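You operate a simulated robot arm through the tools that you are given. There is no shell and no other tool.

You run a simulated robot arm. Do the job below in one go: nothing can be reset, and whatever is moved stays where it is left.

TASK
Test the talkback in the headphones and set it to -20 dB ear level.
Fine: DIM on, TALK on, TALK slider to 0 dB, then the volume knob; TALK off, then DIM off.

The check looks at the end state, three seconds after you hand in, the way a careful person would. Anything else that was tipped, shoved, dropped, spilled or broken makes it a failure.

THE ROBOT
A 7-joint arm with a two-finger parallel gripper, fixed in place. Base frame: the origin is at the foot of the arm, x ahead of it, y to its left, z up. Readings come in mm, rad, newtons and seconds.
Its first joint turns from -2.897 to 2.897 rad. Payload 4.4 kg.
The tool frame sits at the grasp point between the pads (the TCP): z along the fingers, y along the line on which they close. The tips reach 23 mm beyond it. Largest opening 94 mm; finger width 38, thickness 10; the body of the gripper, 54 by 96 mm, starts 39 mm behind the TCP.
Orientation is that of the tool frame in the base frame, as a unit quaternion [w, x, y, z]. With the fingers straight down and closing along the base's y, the tool's x points along the base's -x, its y along +y and its z along -z.

THE INTERFACE
- The arm moves only by the tool drive_tool. Its argument "moves" is one flat list of numbers, 7 for each row, row after row: the shift along the base's x, y, z in units of 40 mm (1.0 is 40 mm), then the turn, a rotation vector about the base's x, y, z in units of 4 degrees (1.0 is 4 degrees), then the opening in per cent of the stroke, from 0 (shut) to 100 (fully open). In form: [tx, ty, tz, wx, wy, wz, fingers, tx, ty, tz, wx, wy, wz, fingers, ...]. A call has 1 to 20 rows; each row shifts and turns the commanded pose from where the row before left it. A call with a number of a shift or a turn outside -1 to 1 is refused whole. Rows are played at 5 a second. More than 50 mm and 0.15 rad between two rows, or a gripper value outside its range, and nothing of the call is played. A pose out of reach is approached as far as the arm can. The call stops where the force on the tool passes 40 N (or 10 N more than at its start, if that is more) or the arm is blocked; 0.2 s more then pass. The fingers move at their own pace (about 72 mm/s each) and stop on an object; they squeeze with about 24 N. The grip force told is the motor's: it shows also when the fingers shut on nothing. Time passes only in rows, and 0.2 s behind the last, so rows that do not move let the fingers close. It gives the time, the measured TCP pose, the force on the tool (base axes), the opening and the grip force at its end, in the units of the frame above (readings bear some noise), with the torque about the TCP (base axes, N m) and any sound that the robot's microphone picked up.
- Cameras (640 x 400 px; columns grow to the right, rows downward): "scene" is fixed at [219, -649.4, 1394]; the picture's right is [0.96, -0.29, 0.00], its down [-0.10, -0.34, -0.93] and it looks along [0.27, 0.90, -0.36] (base axes); focal length 356 px, centre (320, 200). "wrist" rides on the gripper at [86, 16, -75] in the tool frame; the picture's right is [-0.18, 0.98, 0.00], its down [-0.58, -0.11, -0.81] and it looks along [-0.79, -0.15, 0.59] (tool axes); focal length 243 px, centre (320, 200). There is no depth. A picture from a camera that has moved, and an enlarged one, comes with that camera's place and axes in the base frame and with its lens.
- capture(camera): a new picture of that camera. It takes no simulated time.
- zoom(camera, box): a new picture of the part [left, top, right, bottom] of that camera's present view, enlarged. It takes no simulated time.
- job_done(): hands the job in; it is judged then, once.

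Nothing tells you positions but the pictures and the camera data. Unless the task says otherwise, let go and move clear before handing in.

The tools are called as a command line: name --argument value ..., lists and objects as JSON in quotes. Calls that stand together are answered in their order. drive_tool: Moves the arm, as the interface text tells. Its arguments: {"type":"object","properties":{"moves":{"type":"array"}},"required":["moves"]} The other tools are called the same way: capture (camera) takes a picture; zoom (camera, box) takes an enlarged picture of a part of a camera's view; job_done () hands the job in.

At the start:

```text
t: 0.0
position: [257.6, 550.3, 1220.3]
ee_rot: [0.0, 0.0, 1.0, -0.001]
wrist_force: [-0.2, 0.0, -0.2]
moment: [0.0, 0.01, -0.01]
gripper_width: 93.9
grip_force: 0.1
```

scene: 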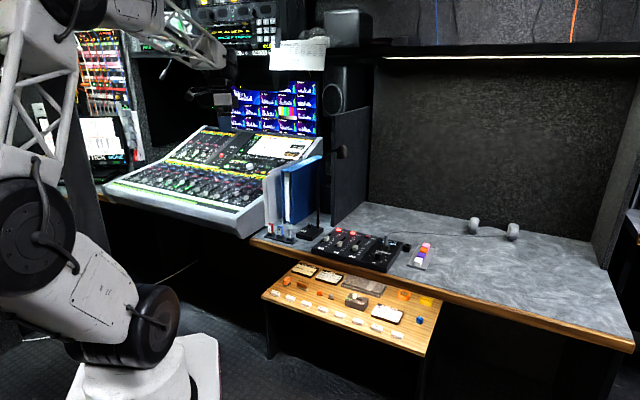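
wrist: 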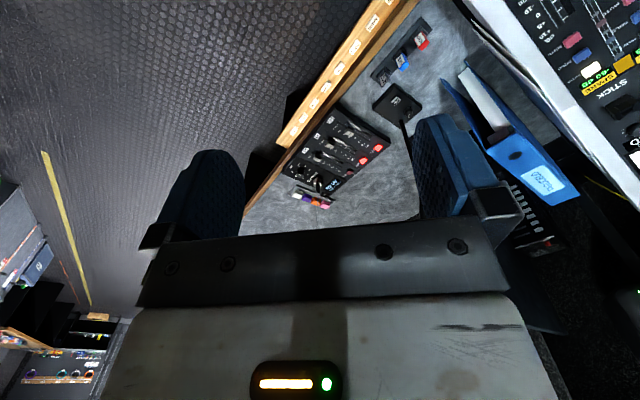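

I see a broadcast desk with a small talkback/headphone unit at the middle of the desk, and the arm is high up at the left. I'll look closer at the panels before moving.

zoom --camera "scene" --box '[250, 200, 450, 325]'

zoom --camera "scene" --box '[295, 215, 415, 290]'

zoom --camera "wrist" --box '[270, 80, 430, 220]'

```text
3.20 times, centred on (350, 262) of scene
camera zoom: at [219.0, -649.4, 1394.0], right [0.96, -0.29, 0.0], down [-0.1, -0.34, -0.93], along [0.27, 0.9, -0.36], focal length 1140 px, centre (224, 0)
```

zoom: 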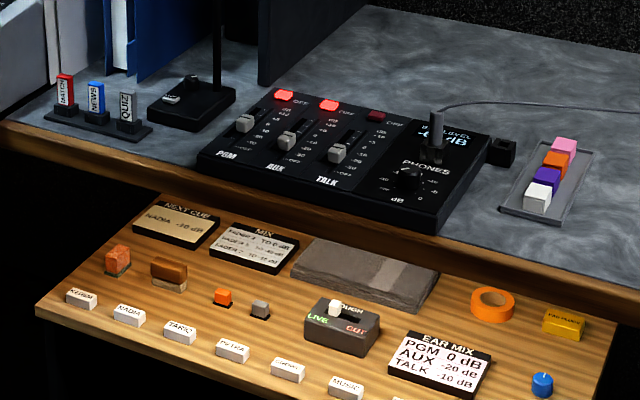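

```text
5.33 times, centred on (355, 252) of scene
camera zoom: at [219.0, -649.4, 1394.0], right [0.96, -0.29, 0.0], down [-0.1, -0.34, -0.93], along [0.27, 0.9, -0.36], focal length 1900 px, centre (133, -80)
```

zoom: 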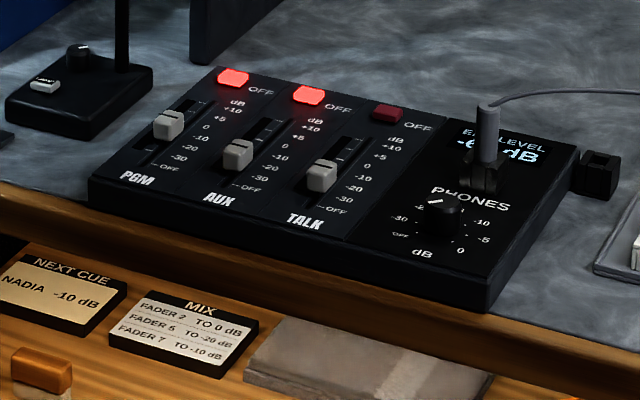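

```text
2.86 times, centred on (350, 150) of wrist
camera zoom: at [173.9, 565.2, 1292.7], right [0.18, 0.98, 0.0], down [0.58, -0.11, 0.81], along [0.79, -0.15, -0.59], focal length 693 px, centre (234, 343)
```

zoom: 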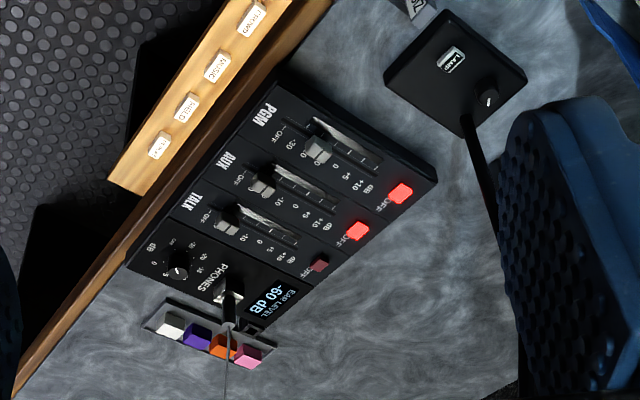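

The mixer unit has PGM/AUX/TALK sliders with lamp buttons, a PHONES knob and an ear-level display. I need to find DIM and read the labels, so I'll enlarge more parts.

zoom --camera "scene" --box '[330, 225, 394, 265]'

zoom --camera "scene" --box '[375, 230, 439, 270]'

zoom --camera "scene" --box '[260, 205, 340, 255]'

zoom --camera "scene" --box '[340, 280, 436, 340]'

zoom --camera "scene" --box '[262, 258, 358, 318]'

zoom --camera "scene" --box '[440, 200, 536, 260]'

zoom --camera "scene" --box '[100, 100, 340, 250]'

zoom --camera "scene" --box '[220, 20, 380, 120]'

```text
10.00 times, centred on (362, 245) of scene
camera zoom: at [219.0, -649.4, 1394.0], right [0.96, -0.29, 0.0], down [-0.1, -0.34, -0.93], along [0.27, 0.9, -0.36], focal length 3563 px, centre (-100, -250)
```

zoom: 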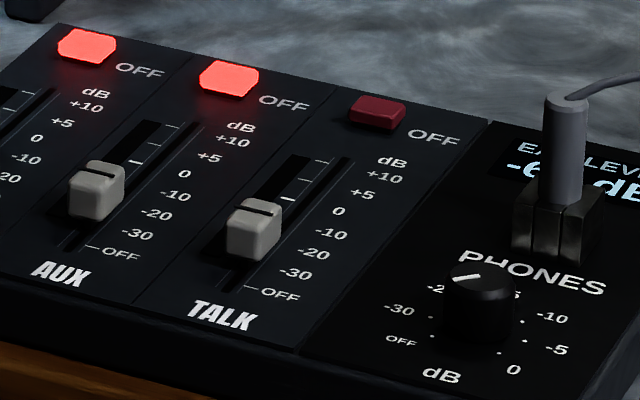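

```text
10.00 times, centred on (407, 250) of scene
camera zoom: at [219.0, -649.4, 1394.0], right [0.96, -0.29, 0.0], down [-0.1, -0.34, -0.93], along [0.27, 0.9, -0.36], focal length 3563 px, centre (-550, -300)
```

zoom: 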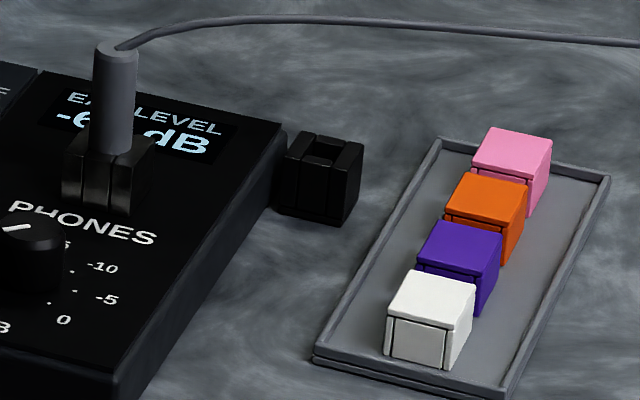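

```text
8.00 times, centred on (300, 230) of scene
camera zoom: at [219.0, -649.4, 1394.0], right [0.96, -0.29, 0.0], down [-0.1, -0.34, -0.93], along [0.27, 0.9, -0.36], focal length 2850 px, centre (480, -40)
```

zoom: 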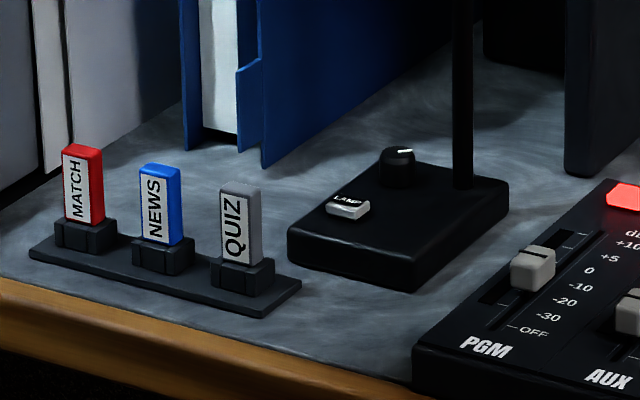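

```text
6.67 times, centred on (388, 310) of scene
camera zoom: at [219.0, -649.4, 1394.0], right [0.96, -0.29, 0.0], down [-0.1, -0.34, -0.93], along [0.27, 0.9, -0.36], focal length 2375 px, centre (-133, -533)
```

zoom: 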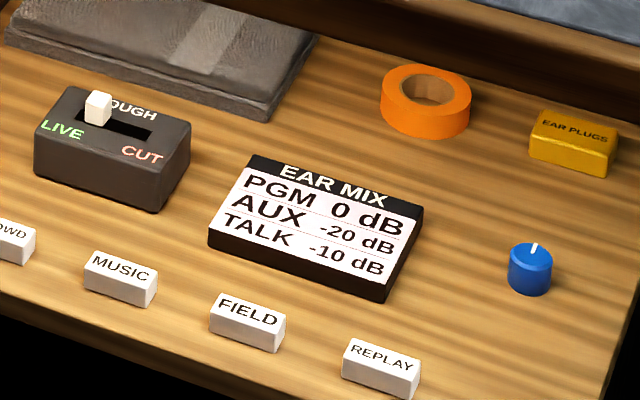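

```text
6.67 times, centred on (310, 288) of scene
camera zoom: at [219.0, -649.4, 1394.0], right [0.96, -0.29, 0.0], down [-0.1, -0.34, -0.93], along [0.27, 0.9, -0.36], focal length 2375 px, centre (387, -387)
```

zoom: 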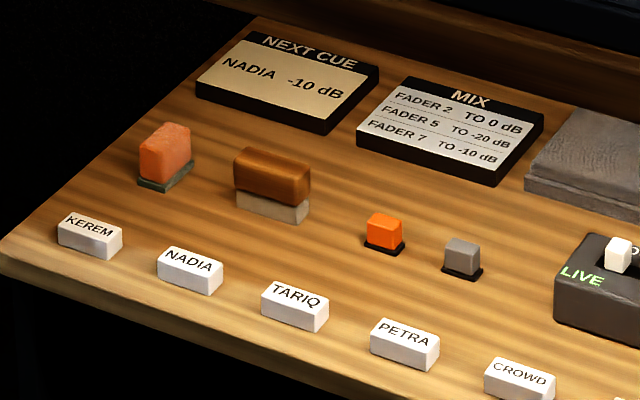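

```text
6.67 times, centred on (488, 230) of scene
camera zoom: at [219.0, -649.4, 1394.0], right [0.96, -0.29, 0.0], down [-0.1, -0.34, -0.93], along [0.27, 0.9, -0.36], focal length 2375 px, centre (-800, 0)
```

zoom: 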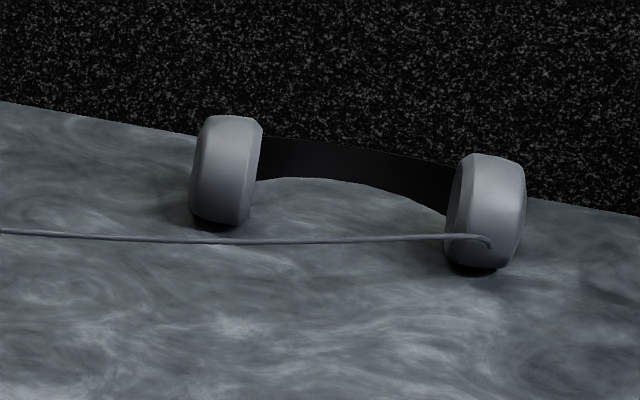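

```text
2.67 times, centred on (220, 175) of scene
camera zoom: at [219.0, -649.4, 1394.0], right [0.96, -0.29, 0.0], down [-0.1, -0.34, -0.93], along [0.27, 0.9, -0.36], focal length 950 px, centre (587, 267)
```

zoom: 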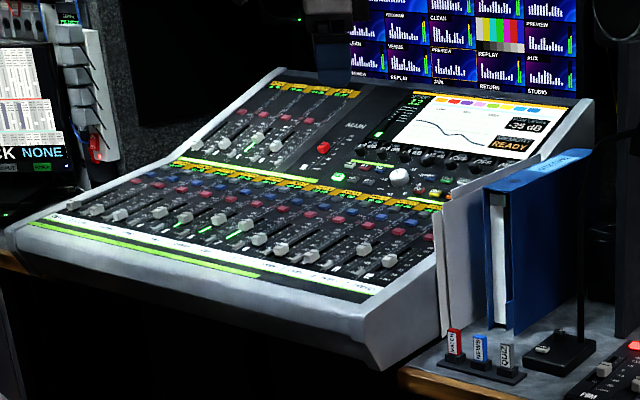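

```text
4.00 times, centred on (300, 70) of scene
camera zoom: at [219.0, -649.4, 1394.0], right [0.96, -0.29, 0.0], down [-0.1, -0.34, -0.93], along [0.27, 0.9, -0.36], focal length 1425 px, centre (400, 720)
```

zoom: 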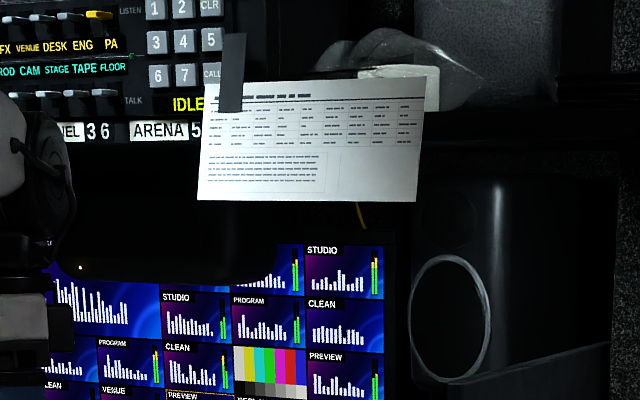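

DIM isn't on the small mixer, so it is probably on the big console or elsewhere. I'll zoom on the console sections.

zoom --camera "scene" --box '[215, 130, 279, 170]'

zoom --camera "scene" --box '[236, 128, 326, 184]'

zoom --camera "scene" --box '[160, 120, 240, 170]'

zoom --camera "scene" --box '[160, 0, 290, 80]'

zoom --camera "scene" --box '[60, 20, 160, 180]'

zoom --camera "wrist" --box '[500, 0, 640, 100]'

zoom --camera "wrist" --box '[0, 280, 130, 400]'

zoom --camera "wrist" --box '[350, 0, 460, 120]'

```text
10.00 times, centred on (247, 150) of scene
camera zoom: at [219.0, -649.4, 1394.0], right [0.96, -0.29, 0.0], down [-0.1, -0.34, -0.93], along [0.27, 0.9, -0.36], focal length 3563 px, centre (1050, 700)
```

zoom: 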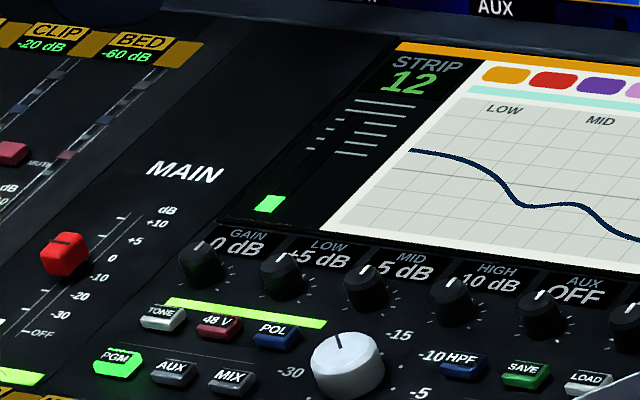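

```text
7.11 times, centred on (281, 156) of scene
camera zoom: at [219.0, -649.4, 1394.0], right [0.96, -0.29, 0.0], down [-0.1, -0.34, -0.93], along [0.27, 0.9, -0.36], focal length 2534 px, centre (597, 513)
```

zoom: 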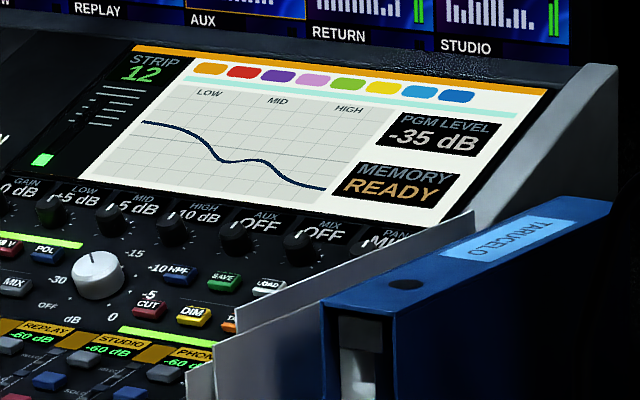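

```text
8.00 times, centred on (200, 145) of scene
camera zoom: at [219.0, -649.4, 1394.0], right [0.96, -0.29, 0.0], down [-0.1, -0.34, -0.93], along [0.27, 0.9, -0.36], focal length 2850 px, centre (1280, 640)
```

zoom: 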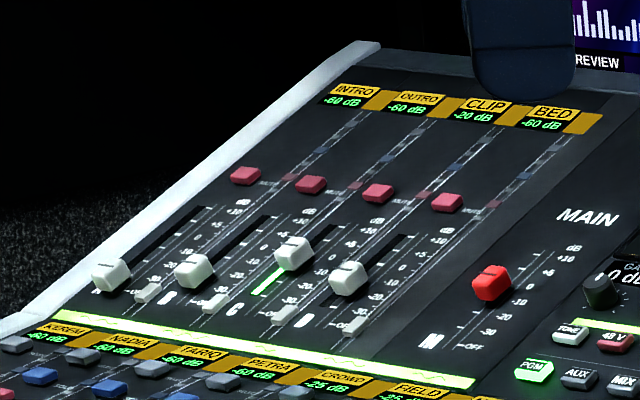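

```text
4.92 times, centred on (225, 40) of scene
camera zoom: at [219.0, -649.4, 1394.0], right [0.96, -0.29, 0.0], down [-0.1, -0.34, -0.93], along [0.27, 0.9, -0.36], focal length 1754 px, centre (788, 988)
```

zoom: 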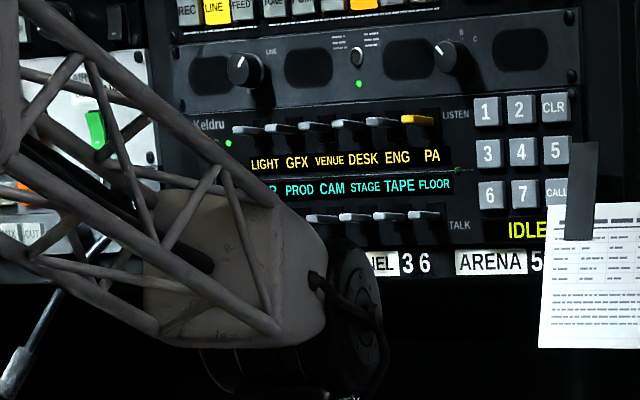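

```text
2.50 times, centred on (110, 100) of scene
camera zoom: at [219.0, -649.4, 1394.0], right [0.96, -0.29, 0.0], down [-0.1, -0.34, -0.93], along [0.27, 0.9, -0.36], focal length 891 px, centre (845, 450)
```

zoom: 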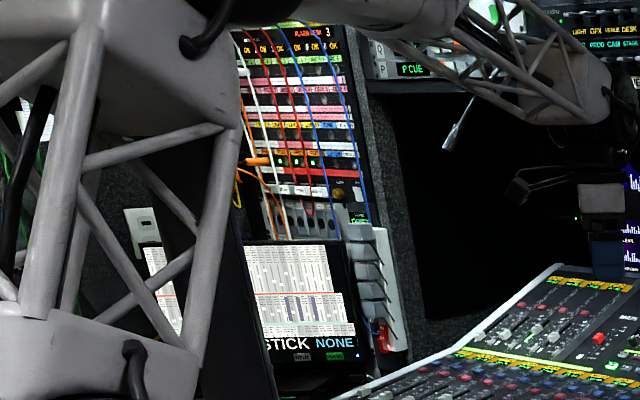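

```text
4.00 times, centred on (570, 50) of wrist
camera zoom: at [173.9, 565.2, 1292.7], right [0.18, 0.98, 0.0], down [0.58, -0.11, 0.81], along [0.79, -0.15, -0.59], focal length 970 px, centre (-680, 800)
```

zoom: 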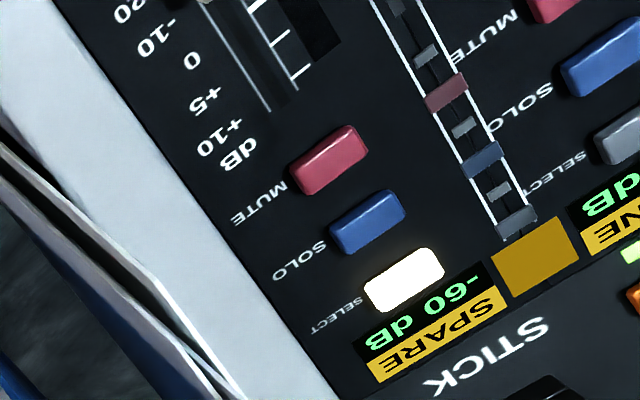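

```text
3.33 times, centred on (65, 340) of wrist
camera zoom: at [173.9, 565.2, 1292.7], right [0.18, 0.98, 0.0], down [0.58, -0.11, 0.81], along [0.79, -0.15, -0.59], focal length 809 px, centre (1170, -267)
```

zoom: 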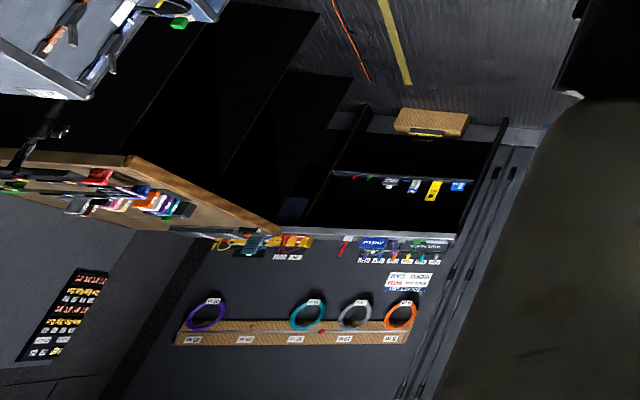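

```text
3.33 times, centred on (405, 60) of wrist
camera zoom: at [173.9, 565.2, 1292.7], right [0.18, 0.98, 0.0], down [0.58, -0.11, 0.81], along [0.79, -0.15, -0.59], focal length 809 px, centre (37, 667)
```

zoom: 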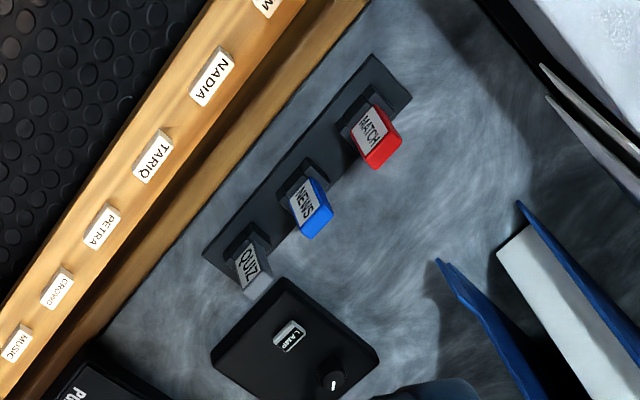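

I found DIM (yellow) on the big console, between CUT and an orange button that probably says TALK, partly hidden by a binder. The headphone mixer's TALK slider is near (692, 460, 745). I'll turn the wrist camera toward the console (+y) to read it.

drive_tool --moves '[0, 0, 0, 0, 0, 1, 100, 0, 0, 0, 0, 0, 1, 100, 0, 0, 0, 0, 0, 1, 100, 0, 0, 0, 0, 0, 1, 100, 0, 0, 0, 0, 0, 1, 100, 0, 0, 0, 0, 0, 1, 100, 0, 0, 0, 0, 0, 1, 100, 0, 0, 0, 0, 0, 1, 100, 0, 0, 0, 0, 0, 1, 100, 0, 0, 0, 0, 0, 1, 100]'

capture --camera "wrist"

capture --camera "scene"

```text
t: 2.2
position: [259.4, 550.9, 1217.2]
ee_rot: [0.001, -0.343, 0.939, 0.0]
wrist_force: [0.5, 0.0, 0.2]
moment: [0.01, 0.01, -0.02]
gripper_width: 94.1
grip_force: 0.0
```

```text
taken
camera wrist: at [183.8, 505.5, 1292.1], right [-0.49, 0.87, 0.0], down [0.51, 0.29, 0.81], along [0.7, 0.4, -0.59], focal length 243 px, centre (320, 200)
```

wrist: 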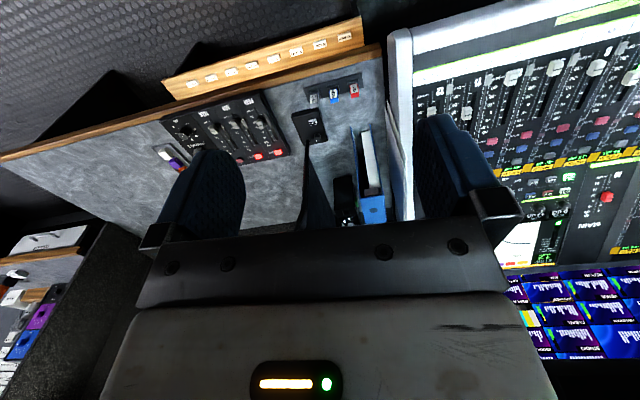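

```text
taken
```

scene: 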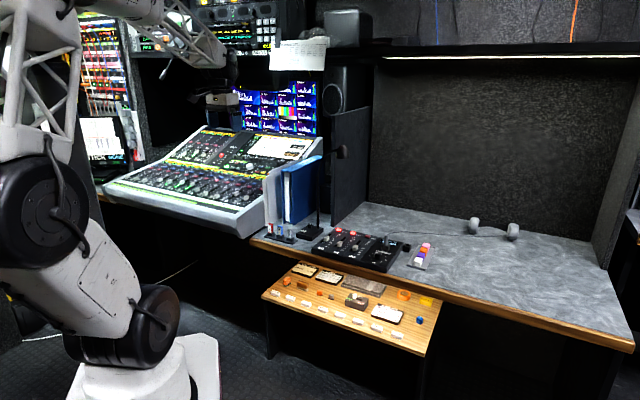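

The console comes into view on the right of the wrist picture. I'll turn another 40° and step back a little so the master section is in the middle.

drive_tool --moves '[0, 0, 0, 0, 0, 1, 100, 0, 0, 0, 0, 0, 1, 100, 0, 0, 0, 0, 0, 1, 100, 0, 0, 0, 0, 0, 1, 100, 0, 0, 0, 0, 0, 1, 100, 0, 0, 0, 0, 0, 1, 100, 0, 0, 0, 0, 0, 1, 100, 0, 0, 0, 0, 0, 1, 100, 0, 0, 0, 0, 0, 1, 100, 0, 0, 0, 0, 0, 1, 100, 0, 0, 0, 0, 0, 1, 0]'

capture --camera "wrist"

```text
t: 4.6
position: [257.6, 550.6, 1218.6]
ee_rot: [0.0, -0.67, 0.743, 0.0]
wrist_force: [0.2, -1.3, -0.4]
moment: [0.01, 0.01, -0.02]
gripper_width: 38.2
grip_force: 0.1
```

```text
taken
camera wrist: at [234.9, 464.7, 1292.4], right [-0.96, 0.28, 0.0], down [0.17, 0.57, 0.81], along [0.23, 0.77, -0.59], focal length 243 px, centre (320, 200)
```

wrist: 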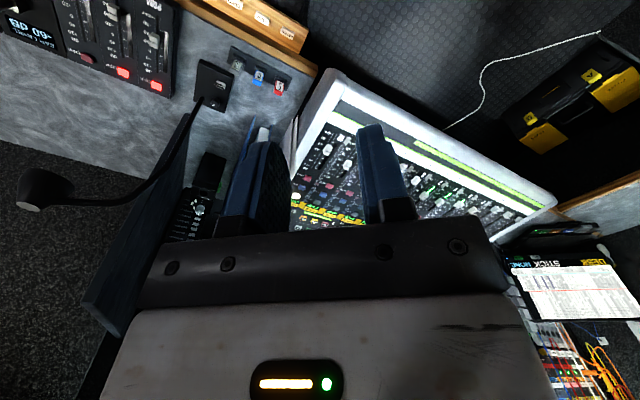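

The gripper body hides the master section from this pose. I'll tilt the tool about +x (fingers toward the console) and back away in -y to bring it into view.

drive_tool --moves '[0, -0.5, 0, 1, 0, 0, 0, 0, -0.5, 0, 1, 0, 0, 0, 0, -0.5, 0, 1, 0, 0, 0, 0, -0.5, 0, 1, 0, 0, 0, 0, -0.5, 0, 1, 0, 0, 0, 0, -0.5, 0, 1, 0, 0, 0, 0, -0.5, 0, 1, 0, 0, 0, 0, -0.5, 0, 1, 0, 0, 0]'

capture --camera "wrist"

capture --camera "scene"

```text
t: 6.4
position: [259.0, 389.2, 1220.8]
ee_rot: [0.184, -0.643, 0.714, 0.205]
wrist_force: [0.9, 0.5, -0.1]
moment: [0.0, -0.03, -0.02]
gripper_width: 0.0
grip_force: 23.5
```

```text
taken
camera wrist: at [235.0, 277.3, 1237.6], right [-0.96, 0.24, 0.15], down [0.17, 0.05, 0.98], along [0.23, 0.97, -0.09], focal length 243 px, centre (320, 200)
```

wrist: 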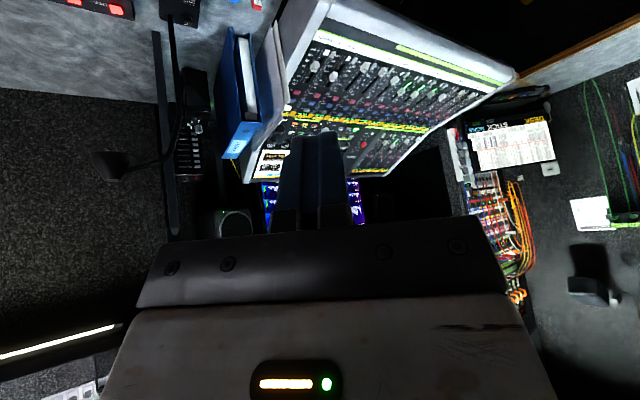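

```text
taken
```

scene: 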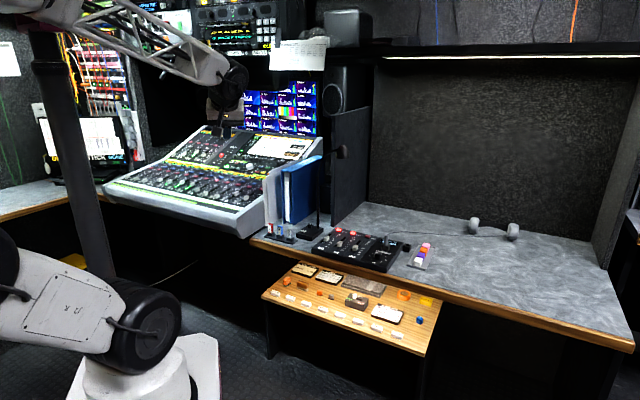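

Now the console is visible. I'll zoom in on the master section at the left of the fingers.

zoom --camera "wrist" --box '[236, 90, 316, 190]'

zoom --camera "wrist" --box '[320, 100, 420, 190]'

```text
4.00 times, centred on (276, 140) of wrist
camera zoom: at [235.0, 277.3, 1237.6], right [-0.96, 0.24, 0.15], down [0.17, 0.05, 0.98], along [0.23, 0.97, -0.09], focal length 970 px, centre (496, 440)
```

zoom: 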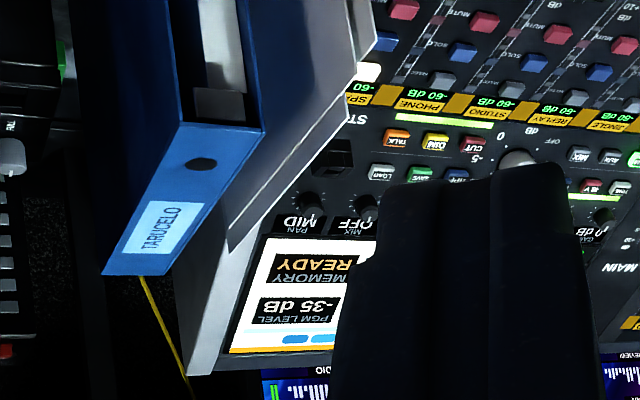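

```text
4.44 times, centred on (370, 145) of wrist
camera zoom: at [235.0, 277.3, 1237.6], right [-0.96, 0.24, 0.15], down [0.17, 0.05, 0.98], along [0.23, 0.97, -0.09], focal length 1078 px, centre (98, 444)
```

zoom: 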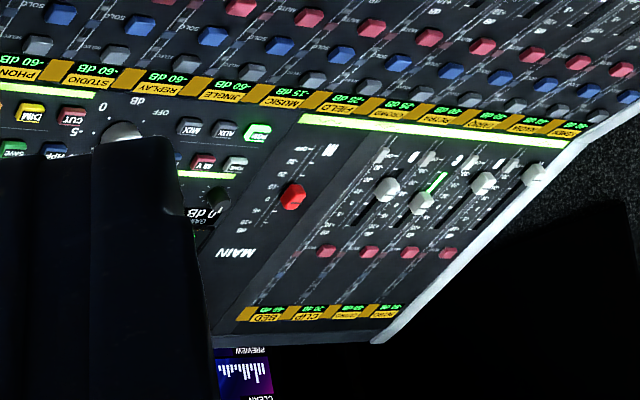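

The wrist view confirms CUT, DIM and TALK buttons in a row on the console, with DIM roughly at (443, 1108, 882). I'll check the folders standing near the right side of the console before approaching.

zoom --camera "wrist" --box '[180, 0, 340, 180]'

zoom --camera "scene" --box '[235, 140, 331, 250]'

```text
2.22 times, centred on (260, 90) of wrist
camera zoom: at [235.0, 277.3, 1237.6], right [-0.96, 0.24, 0.15], down [0.17, 0.05, 0.98], along [0.23, 0.97, -0.09], focal length 539 px, centre (453, 444)
```

zoom: 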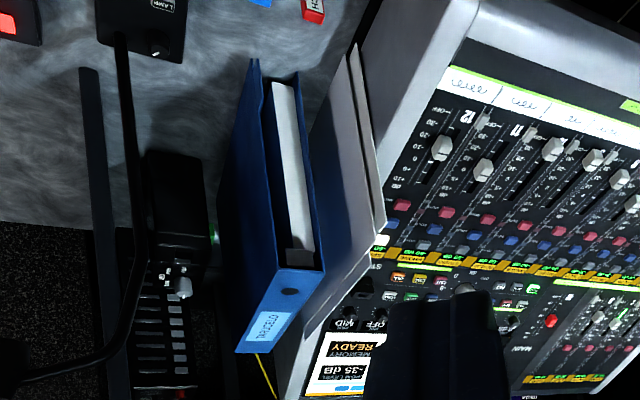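

```text
3.64 times, centred on (283, 195) of scene
camera zoom: at [219.0, -649.4, 1394.0], right [0.96, -0.29, 0.0], down [-0.1, -0.34, -0.93], along [0.27, 0.9, -0.36], focal length 1296 px, centre (454, 218)
```

zoom: 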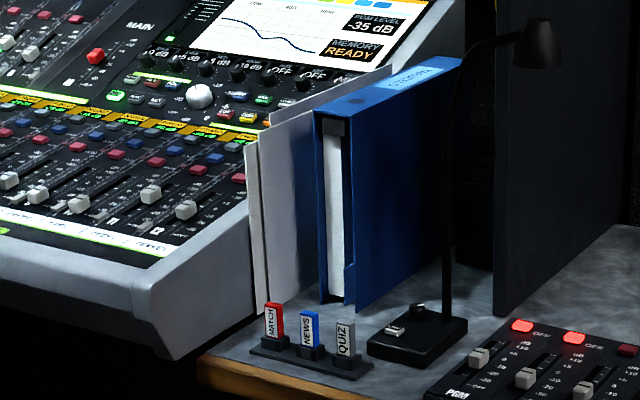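

The console turns out to be angled toward the robot: TALK ≈ (468,1072,883), DIM ≈ (443,1108,882), CUT ≈ (418,1155,875), with the folders' nearest top corner at about (398,808,939). I'll realign the tool with the button row (yaw ~41°), then tilt outward for a closer look.

drive_tool --moves '[0.13, 0.5, -0.06, -1, 0, 0, 0, 0.13, 0.5, -0.06, -1, 0, 0, 0, 0.13, 0.5, -0.06, -1, 0, 0, 0, 0.13, 0.5, -0.06, -1, 0, 0, 0, 0.13, 0.5, -0.06, -1, 0, 0, 0, 0.13, 0.5, -0.06, -1, 0, 0, 0, 0.13, 0.5, -0.06, -1, 0, 0, 0, 0.13, 0.5, -0.06, -1, 0, 0, 0, 0, 0, 0, 0, 0, -1, 0, 0, 0, 0, 0, 0, -1, 0, 0, 0, 0, 0, 0, -1, 0, 0, 0, 0, 0, 0, -1, 0, 0, 0, 0, 0, 0, -1, 0, 0, 0, 0, 0, 0, -1, 0, 0, 0, 0, 0, 0, -1, 0, 0, 0, 0, 0, 0, -1, 0, 0, 0, 0, 0, 0, -1, 0, 0, 0, 0, 0, 0, -1, 0, 0, 0, 0, 0, 0, -0.75, 0]'

drive_tool --moves '[0, 0, 0, 0.65, -0.76, 0, 0, 0, 0, 0, 0.65, -0.76, 0, 0, 0, 0, 0, 0.65, -0.76, 0, 0, 0, 0, 0, 0.65, -0.76, 0, 0, 0, 0, 0, 0.65, -0.76, 0, 0, 0, 0, 0, 0.65, -0.76, 0, 0, 0, 0, 0, 0.65, -0.76, 0, 0]'

capture --camera "wrist"

capture --camera "scene"

```text
t: 10.4
position: [301.0, 550.7, 1198.6]
ee_rot: [0.0, -0.35, 0.937, 0.0]
wrist_force: [0.5, -0.6, 0.8]
moment: [0.01, 0.02, 0.01]
gripper_width: 0.2
grip_force: 24.5
```

```text
t: 12.0
position: [300.7, 549.9, 1199.1]
ee_rot: [0.228, -0.341, 0.908, 0.084]
wrist_force: [0.5, 0.4, -0.3]
moment: [0.03, -0.02, 0.0]
gripper_width: 0.2
grip_force: 24.0
```

```text
taken
camera wrist: at [207.2, 488.2, 1224.0], right [-0.52, 0.85, 0.08], down [0.17, 0.01, 0.99], along [0.84, 0.53, -0.15], focal length 243 px, centre (320, 200)
```

wrist: 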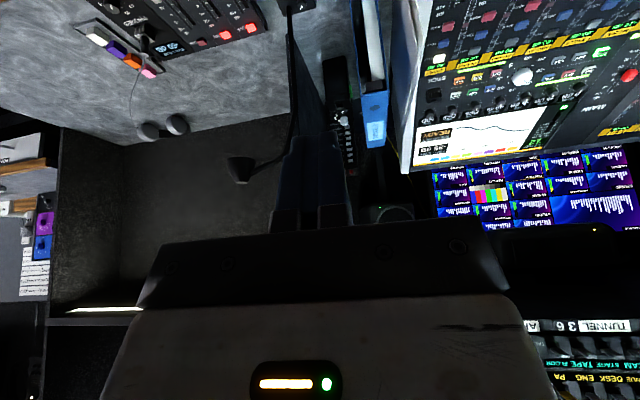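

```text
taken
```

scene: 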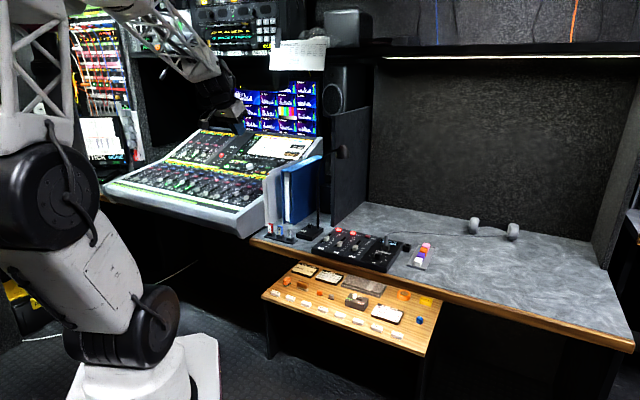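

The master section is now in clear view. Zooming to read and measure.

zoom --camera "wrist" --box '[400, 30, 560, 130]'

zoom --camera "wrist" --box '[420, 50, 500, 100]'

zoom --camera "wrist" --box '[90, 0, 290, 100]'

zoom --camera "scene" --box '[240, 150, 288, 180]'

```text
4.00 times, centred on (480, 80) of wrist
camera zoom: at [207.2, 488.2, 1224.0], right [-0.52, 0.85, 0.08], down [0.17, 0.01, 0.99], along [0.84, 0.53, -0.15], focal length 970 px, centre (-320, 680)
```

zoom: 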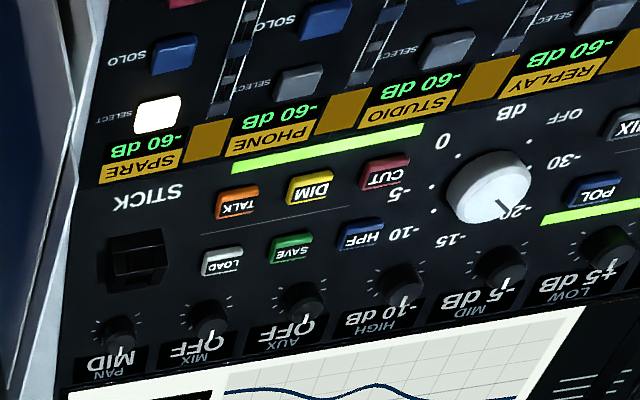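

```text
8.00 times, centred on (460, 75) of wrist
camera zoom: at [207.2, 488.2, 1224.0], right [-0.52, 0.85, 0.08], down [0.17, 0.01, 0.99], along [0.84, 0.53, -0.15], focal length 1941 px, centre (-800, 1200)
```

zoom: 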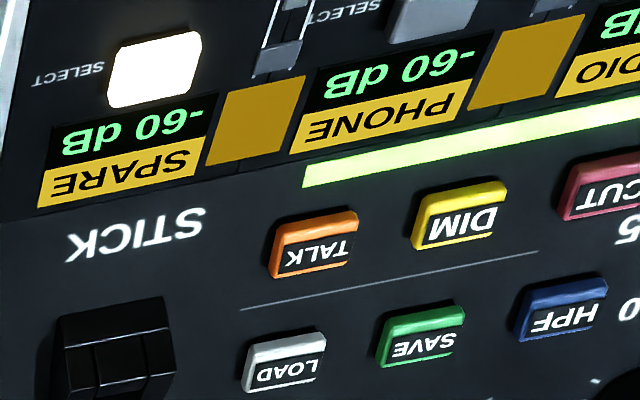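

```text
3.20 times, centred on (190, 50) of wrist
camera zoom: at [207.2, 488.2, 1224.0], right [-0.52, 0.85, 0.08], down [0.17, 0.01, 0.99], along [0.84, 0.53, -0.15], focal length 776 px, centre (736, 680)
```

zoom: 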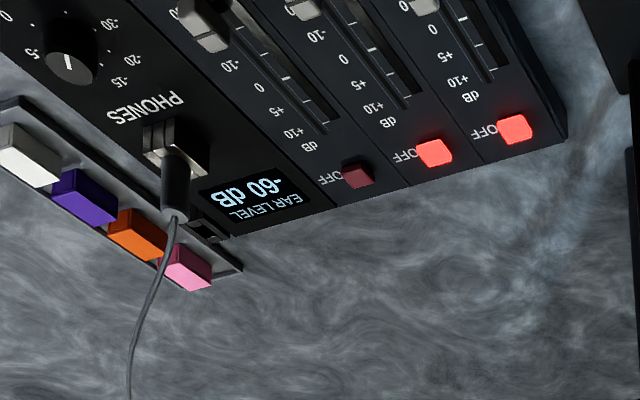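

```text
13.33 times, centred on (264, 165) of scene
camera zoom: at [219.0, -649.4, 1394.0], right [0.96, -0.29, 0.0], down [-0.1, -0.34, -0.93], along [0.27, 0.9, -0.36], focal length 4750 px, centre (1067, 667)
```

zoom: 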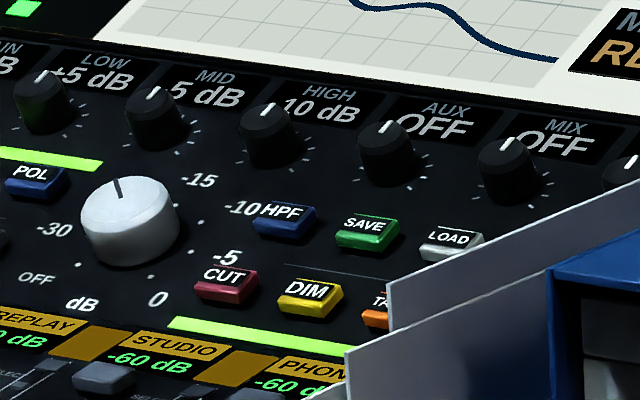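

Good fix now: button pitch is 40 mm, DIM ≈ (440,1100,884), TALK ≈ (468,1073,884), with the panel sloped about 19° and the row running along (0.67,-0.74). I'll move to a hover about 80 mm above DIM with about 44° tilt and see whether the arm reaches.

drive_tool --moves '[0.18, 0.87, -0.25, 0.65, -0.76, 0, 0, 0.18, 0.87, -0.25, 0.65, -0.76, 0, 0, 0.18, 0.87, -0.25, 0.65, -0.76, 0, 0, 0.18, 0.87, -0.25, 0.65, -0.76, 0, 0, 0.18, 0.87, -0.25, 0, 0, 0, 0, 0.18, 0.87, -0.25, 0, 0, 0, 0, 0.18, 0.87, -0.25, 0, 0, 0, 0, 0.18, 0.87, -0.25, 0, 0, 0, 0, 0.18, 0.87, -0.4, 0, 0, 0, 0, 0.18, 0.87, -0.4, 0, 0, 0, 0]'

capture --camera "wrist"

capture --camera "scene"

```text
t: 14.2
position: [373.4, 899.4, 1087.8]
ee_rot: [0.352, -0.325, 0.868, 0.128]
wrist_force: [-0.1, -0.5, 0.8]
moment: [-0.01, 0.04, -0.04]
gripper_width: 0.0
grip_force: 24.2
```

```text
taken
camera wrist: at [278.0, 836.2, 1081.4], right [-0.54, 0.83, 0.12], down [-0.04, -0.17, 0.98], along [0.84, 0.53, 0.13], focal length 243 px, centre (320, 200)
```

wrist: 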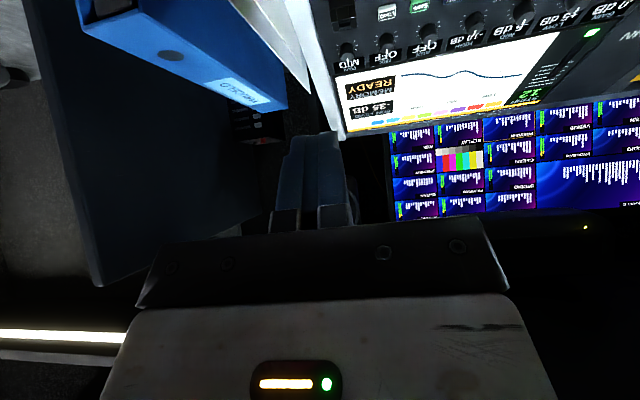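

```text
taken
```

scene: 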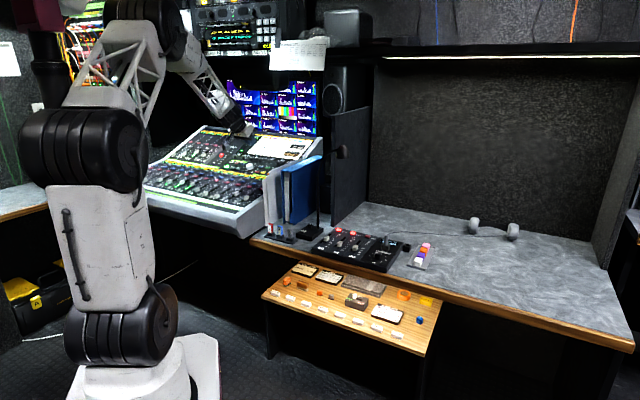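

The arm still reaches fine. I'll continue to the hover point above DIM.

drive_tool --moves '[0.178, 0.863, -0.5, 0, 0, 0, 0, 0.178, 0.863, -0.5, 0, 0, 0, 0, 0.178, 0.863, -0.5, 0, 0, 0, 0, 0.178, 0.863, -0.5, 0, 0, 0, 0, 0.178, 0.863, -0.5, 0, 0, 0, 0]'

capture --camera "wrist"

capture --camera "scene"

zoom --camera "scene" --box '[210, 110, 306, 190]'

```text
t: 15.4
position: [406.1, 1070.9, 986.6]
ee_rot: [0.353, -0.324, 0.869, 0.128]
wrist_force: [0.5, 1.5, 0.9]
moment: [-0.05, 0.05, 0.0]
gripper_width: 0.0
grip_force: 23.6
```

```text
taken
camera wrist: at [311.8, 1007.5, 980.2], right [-0.54, 0.83, 0.12], down [-0.04, -0.17, 0.98], along [0.84, 0.53, 0.13], focal length 243 px, centre (320, 200)
```

wrist: 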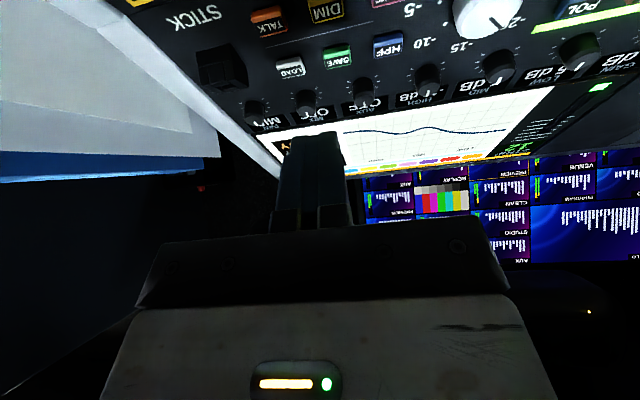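

```text
taken
```

scene: 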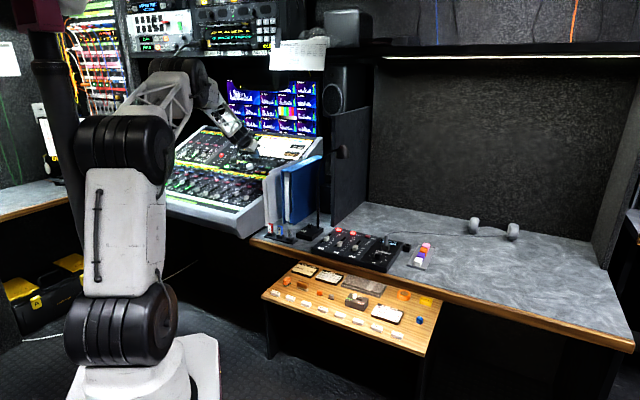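

```text
5.00 times, centred on (258, 150) of scene
camera zoom: at [219.0, -649.4, 1394.0], right [0.96, -0.29, 0.0], down [-0.1, -0.34, -0.93], along [0.27, 0.9, -0.36], focal length 1781 px, centre (630, 450)
```

zoom: 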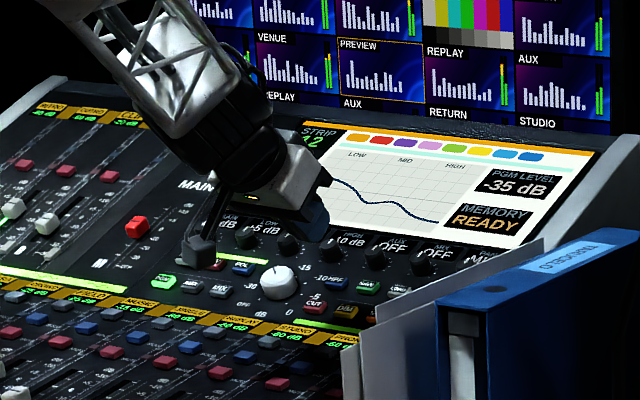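

The hover is reached with margin. I'll zoom the wrist view to refine DIM and TALK positions before pressing.

zoom --camera "wrist" --box '[220, 0, 380, 100]'

zoom --camera "scene" --box '[230, 125, 294, 180]'

```text
4.00 times, centred on (300, 50) of wrist
camera zoom: at [311.8, 1007.5, 980.2], right [-0.54, 0.83, 0.12], down [-0.04, -0.17, 0.98], along [0.84, 0.53, 0.13], focal length 970 px, centre (400, 800)
```

zoom: 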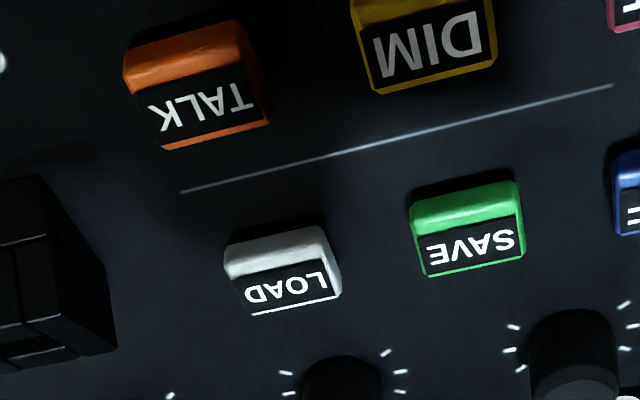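

```text
7.27 times, centred on (262, 152) of scene
camera zoom: at [219.0, -649.4, 1394.0], right [0.96, -0.29, 0.0], down [-0.1, -0.34, -0.93], along [0.27, 0.9, -0.36], focal length 2591 px, centre (742, 546)
```

zoom: 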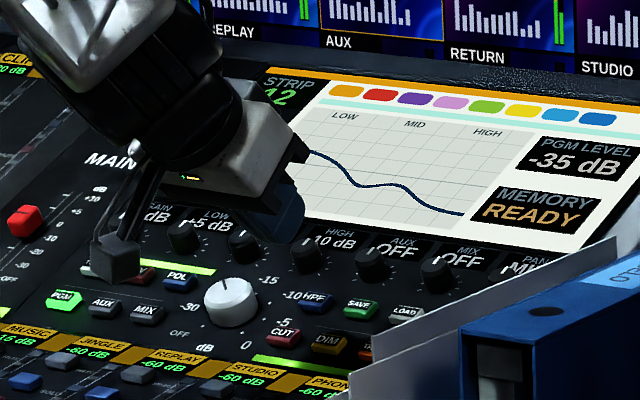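

DIM top refined to about (445,1115,880) and TALK to about (474,1088,880). I want to see the fingertip shape before pressing.

zoom --camera "wrist" --box '[240, 110, 380, 240]'

zoom --camera "scene" --box '[240, 135, 280, 165]'

```text
3.08 times, centred on (310, 175) of wrist
camera zoom: at [311.8, 1007.5, 980.2], right [-0.54, 0.83, 0.12], down [-0.04, -0.17, 0.98], along [0.84, 0.53, 0.13], focal length 746 px, centre (351, 277)
```

zoom: 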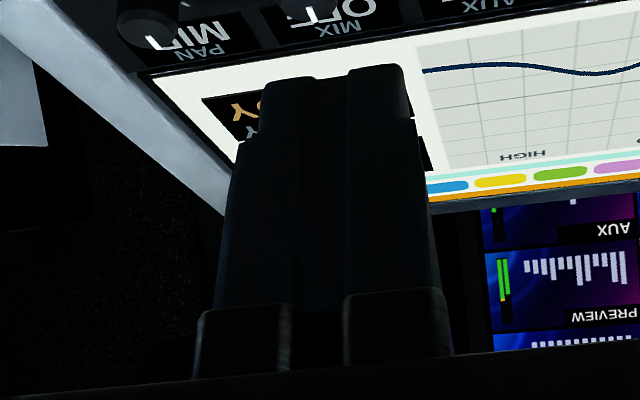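

```text
13.33 times, centred on (260, 150) of scene
camera zoom: at [219.0, -649.4, 1394.0], right [0.96, -0.29, 0.0], down [-0.1, -0.34, -0.93], along [0.27, 0.9, -0.36], focal length 4750 px, centre (1120, 867)
```

zoom: 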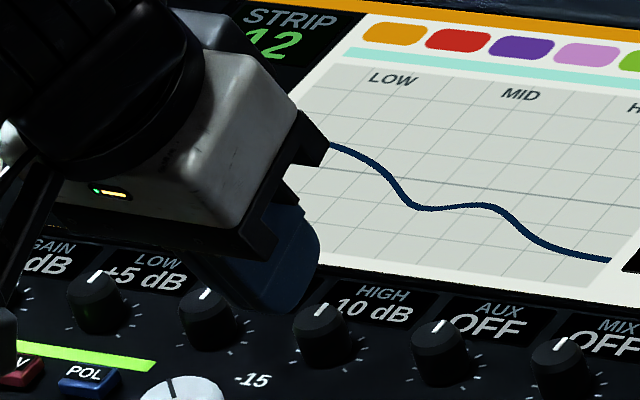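

The fingertips are a rounded block and will touch DIM with their lower corner at this tilt. I'll move to about 25 mm above DIM along the panel normal and check.

drive_tool --moves '[0.24, 0.3, -0.2, 0, 0, 0, 0, 0.24, 0.3, -0.4, 0, 0, 0, 0, 0.24, 0.29, -0.8, 0, 0, 0, 0, 0, 0, 0, 0, 0, 0, 0]'

capture --camera "wrist"

zoom --camera "scene" --box '[230, 140, 294, 180]'

```text
t: 16.4
position: [436.6, 1106.3, 930.7]
ee_rot: [0.352, -0.325, 0.868, 0.129]
wrist_force: [-0.4, -0.2, 0.0]
moment: [0.01, 0.02, 0.02]
gripper_width: 0.1
grip_force: 24.3
```

```text
taken
camera wrist: at [341.1, 1042.7, 923.2], right [-0.54, 0.83, 0.12], down [-0.04, -0.17, 0.98], along [0.84, 0.53, 0.13], focal length 243 px, centre (320, 200)
```

wrist: 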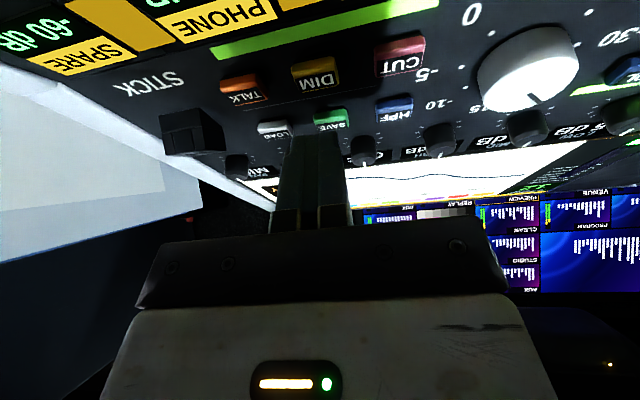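

```text
10.00 times, centred on (262, 160) of scene
camera zoom: at [219.0, -649.4, 1394.0], right [0.96, -0.29, 0.0], down [-0.1, -0.34, -0.93], along [0.27, 0.9, -0.36], focal length 3563 px, centre (900, 600)
```

zoom: 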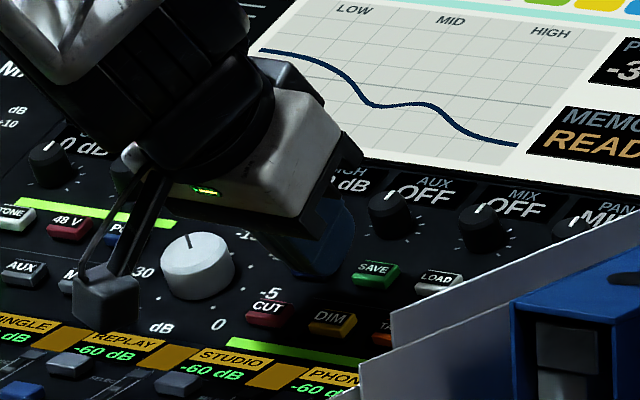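

The geometry check projects the contact right onto DIM's top face in both views. I'll descend along the panel normal in small steps, watching the force.

drive_tool --moves '[0.024, 0.022, -0.095, 0, 0, 0, 0, 0.024, 0.022, -0.095, 0, 0, 0, 0, 0.024, 0.022, -0.095, 0, 0, 0, 0, 0.024, 0.022, -0.095, 0, 0, 0, 0, 0.024, 0.022, -0.095, 0, 0, 0, 0, 0, 0, 0, 0, 0, 0, 0]'

capture --camera "wrist"

zoom --camera "scene" --box '[230, 140, 294, 180]'

```text
t: 17.8
position: [441.0, 1111.4, 911.3]
ee_rot: [0.351, -0.324, 0.869, 0.128]
wrist_force: [0.4, 0.1, 0.4]
moment: [0.01, 0.04, -0.02]
gripper_width: 0.0
grip_force: 24.2
```

```text
taken
camera wrist: at [346.3, 1047.9, 904.4], right [-0.54, 0.83, 0.12], down [-0.04, -0.17, 0.98], along [0.84, 0.53, 0.13], focal length 243 px, centre (320, 200)
```

wrist: 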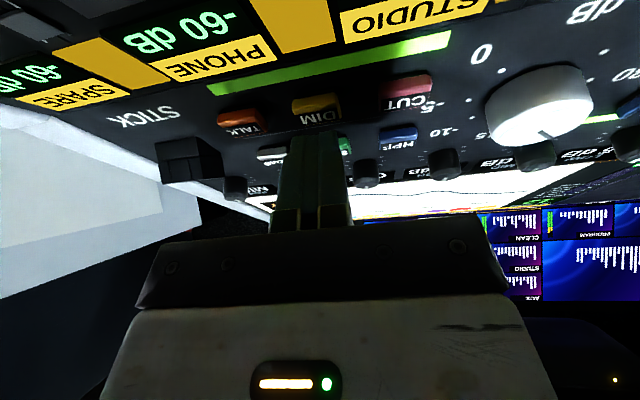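

```text
10.00 times, centred on (262, 160) of scene
camera zoom: at [219.0, -649.4, 1394.0], right [0.96, -0.29, 0.0], down [-0.1, -0.34, -0.93], along [0.27, 0.9, -0.36], focal length 3563 px, centre (900, 600)
```

zoom: 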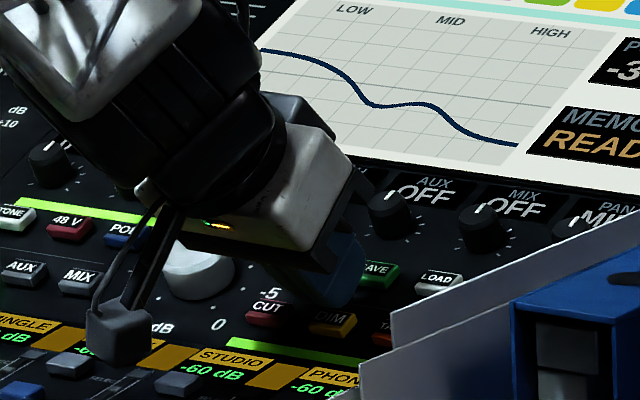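

No contact yet. I'll continue down in 2 mm steps.

drive_tool --moves '[0.012, 0.011, -0.047, 0, 0, 0, 0, 0.012, 0.011, -0.047, 0, 0, 0, 0, 0.012, 0.011, -0.047, 0, 0, 0, 0]'

zoom --camera "wrist" --box '[200, 60, 440, 210]'

zoom --camera "scene" --box '[246, 155, 294, 185]'

```text
t: 18.6
position: [442.9, 1113.9, 906.7]
ee_rot: [0.352, -0.324, 0.869, 0.127]
wrist_force: [-0.3, 0.5, 0.5]
moment: [-0.01, 0.0, -0.01]
gripper_width: 0.1
grip_force: 24.0
```

```text
2.67 times, centred on (320, 135) of wrist
camera zoom: at [348.2, 1048.7, 899.2], right [-0.54, 0.83, 0.12], down [-0.04, -0.17, 0.98], along [0.84, 0.53, 0.13], focal length 647 px, centre (320, 373)
```

zoom: 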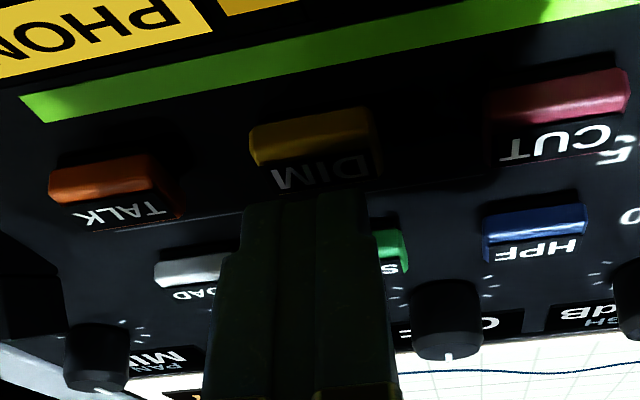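

```text
13.33 times, centred on (270, 170) of scene
camera zoom: at [219.0, -649.4, 1394.0], right [0.96, -0.29, 0.0], down [-0.1, -0.34, -0.93], along [0.27, 0.9, -0.36], focal length 4750 px, centre (987, 600)
```

zoom: 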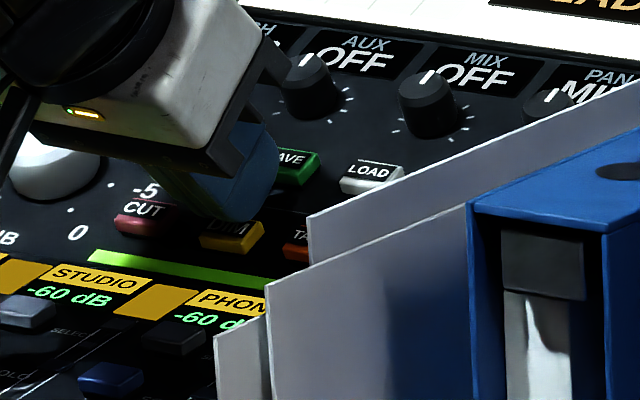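

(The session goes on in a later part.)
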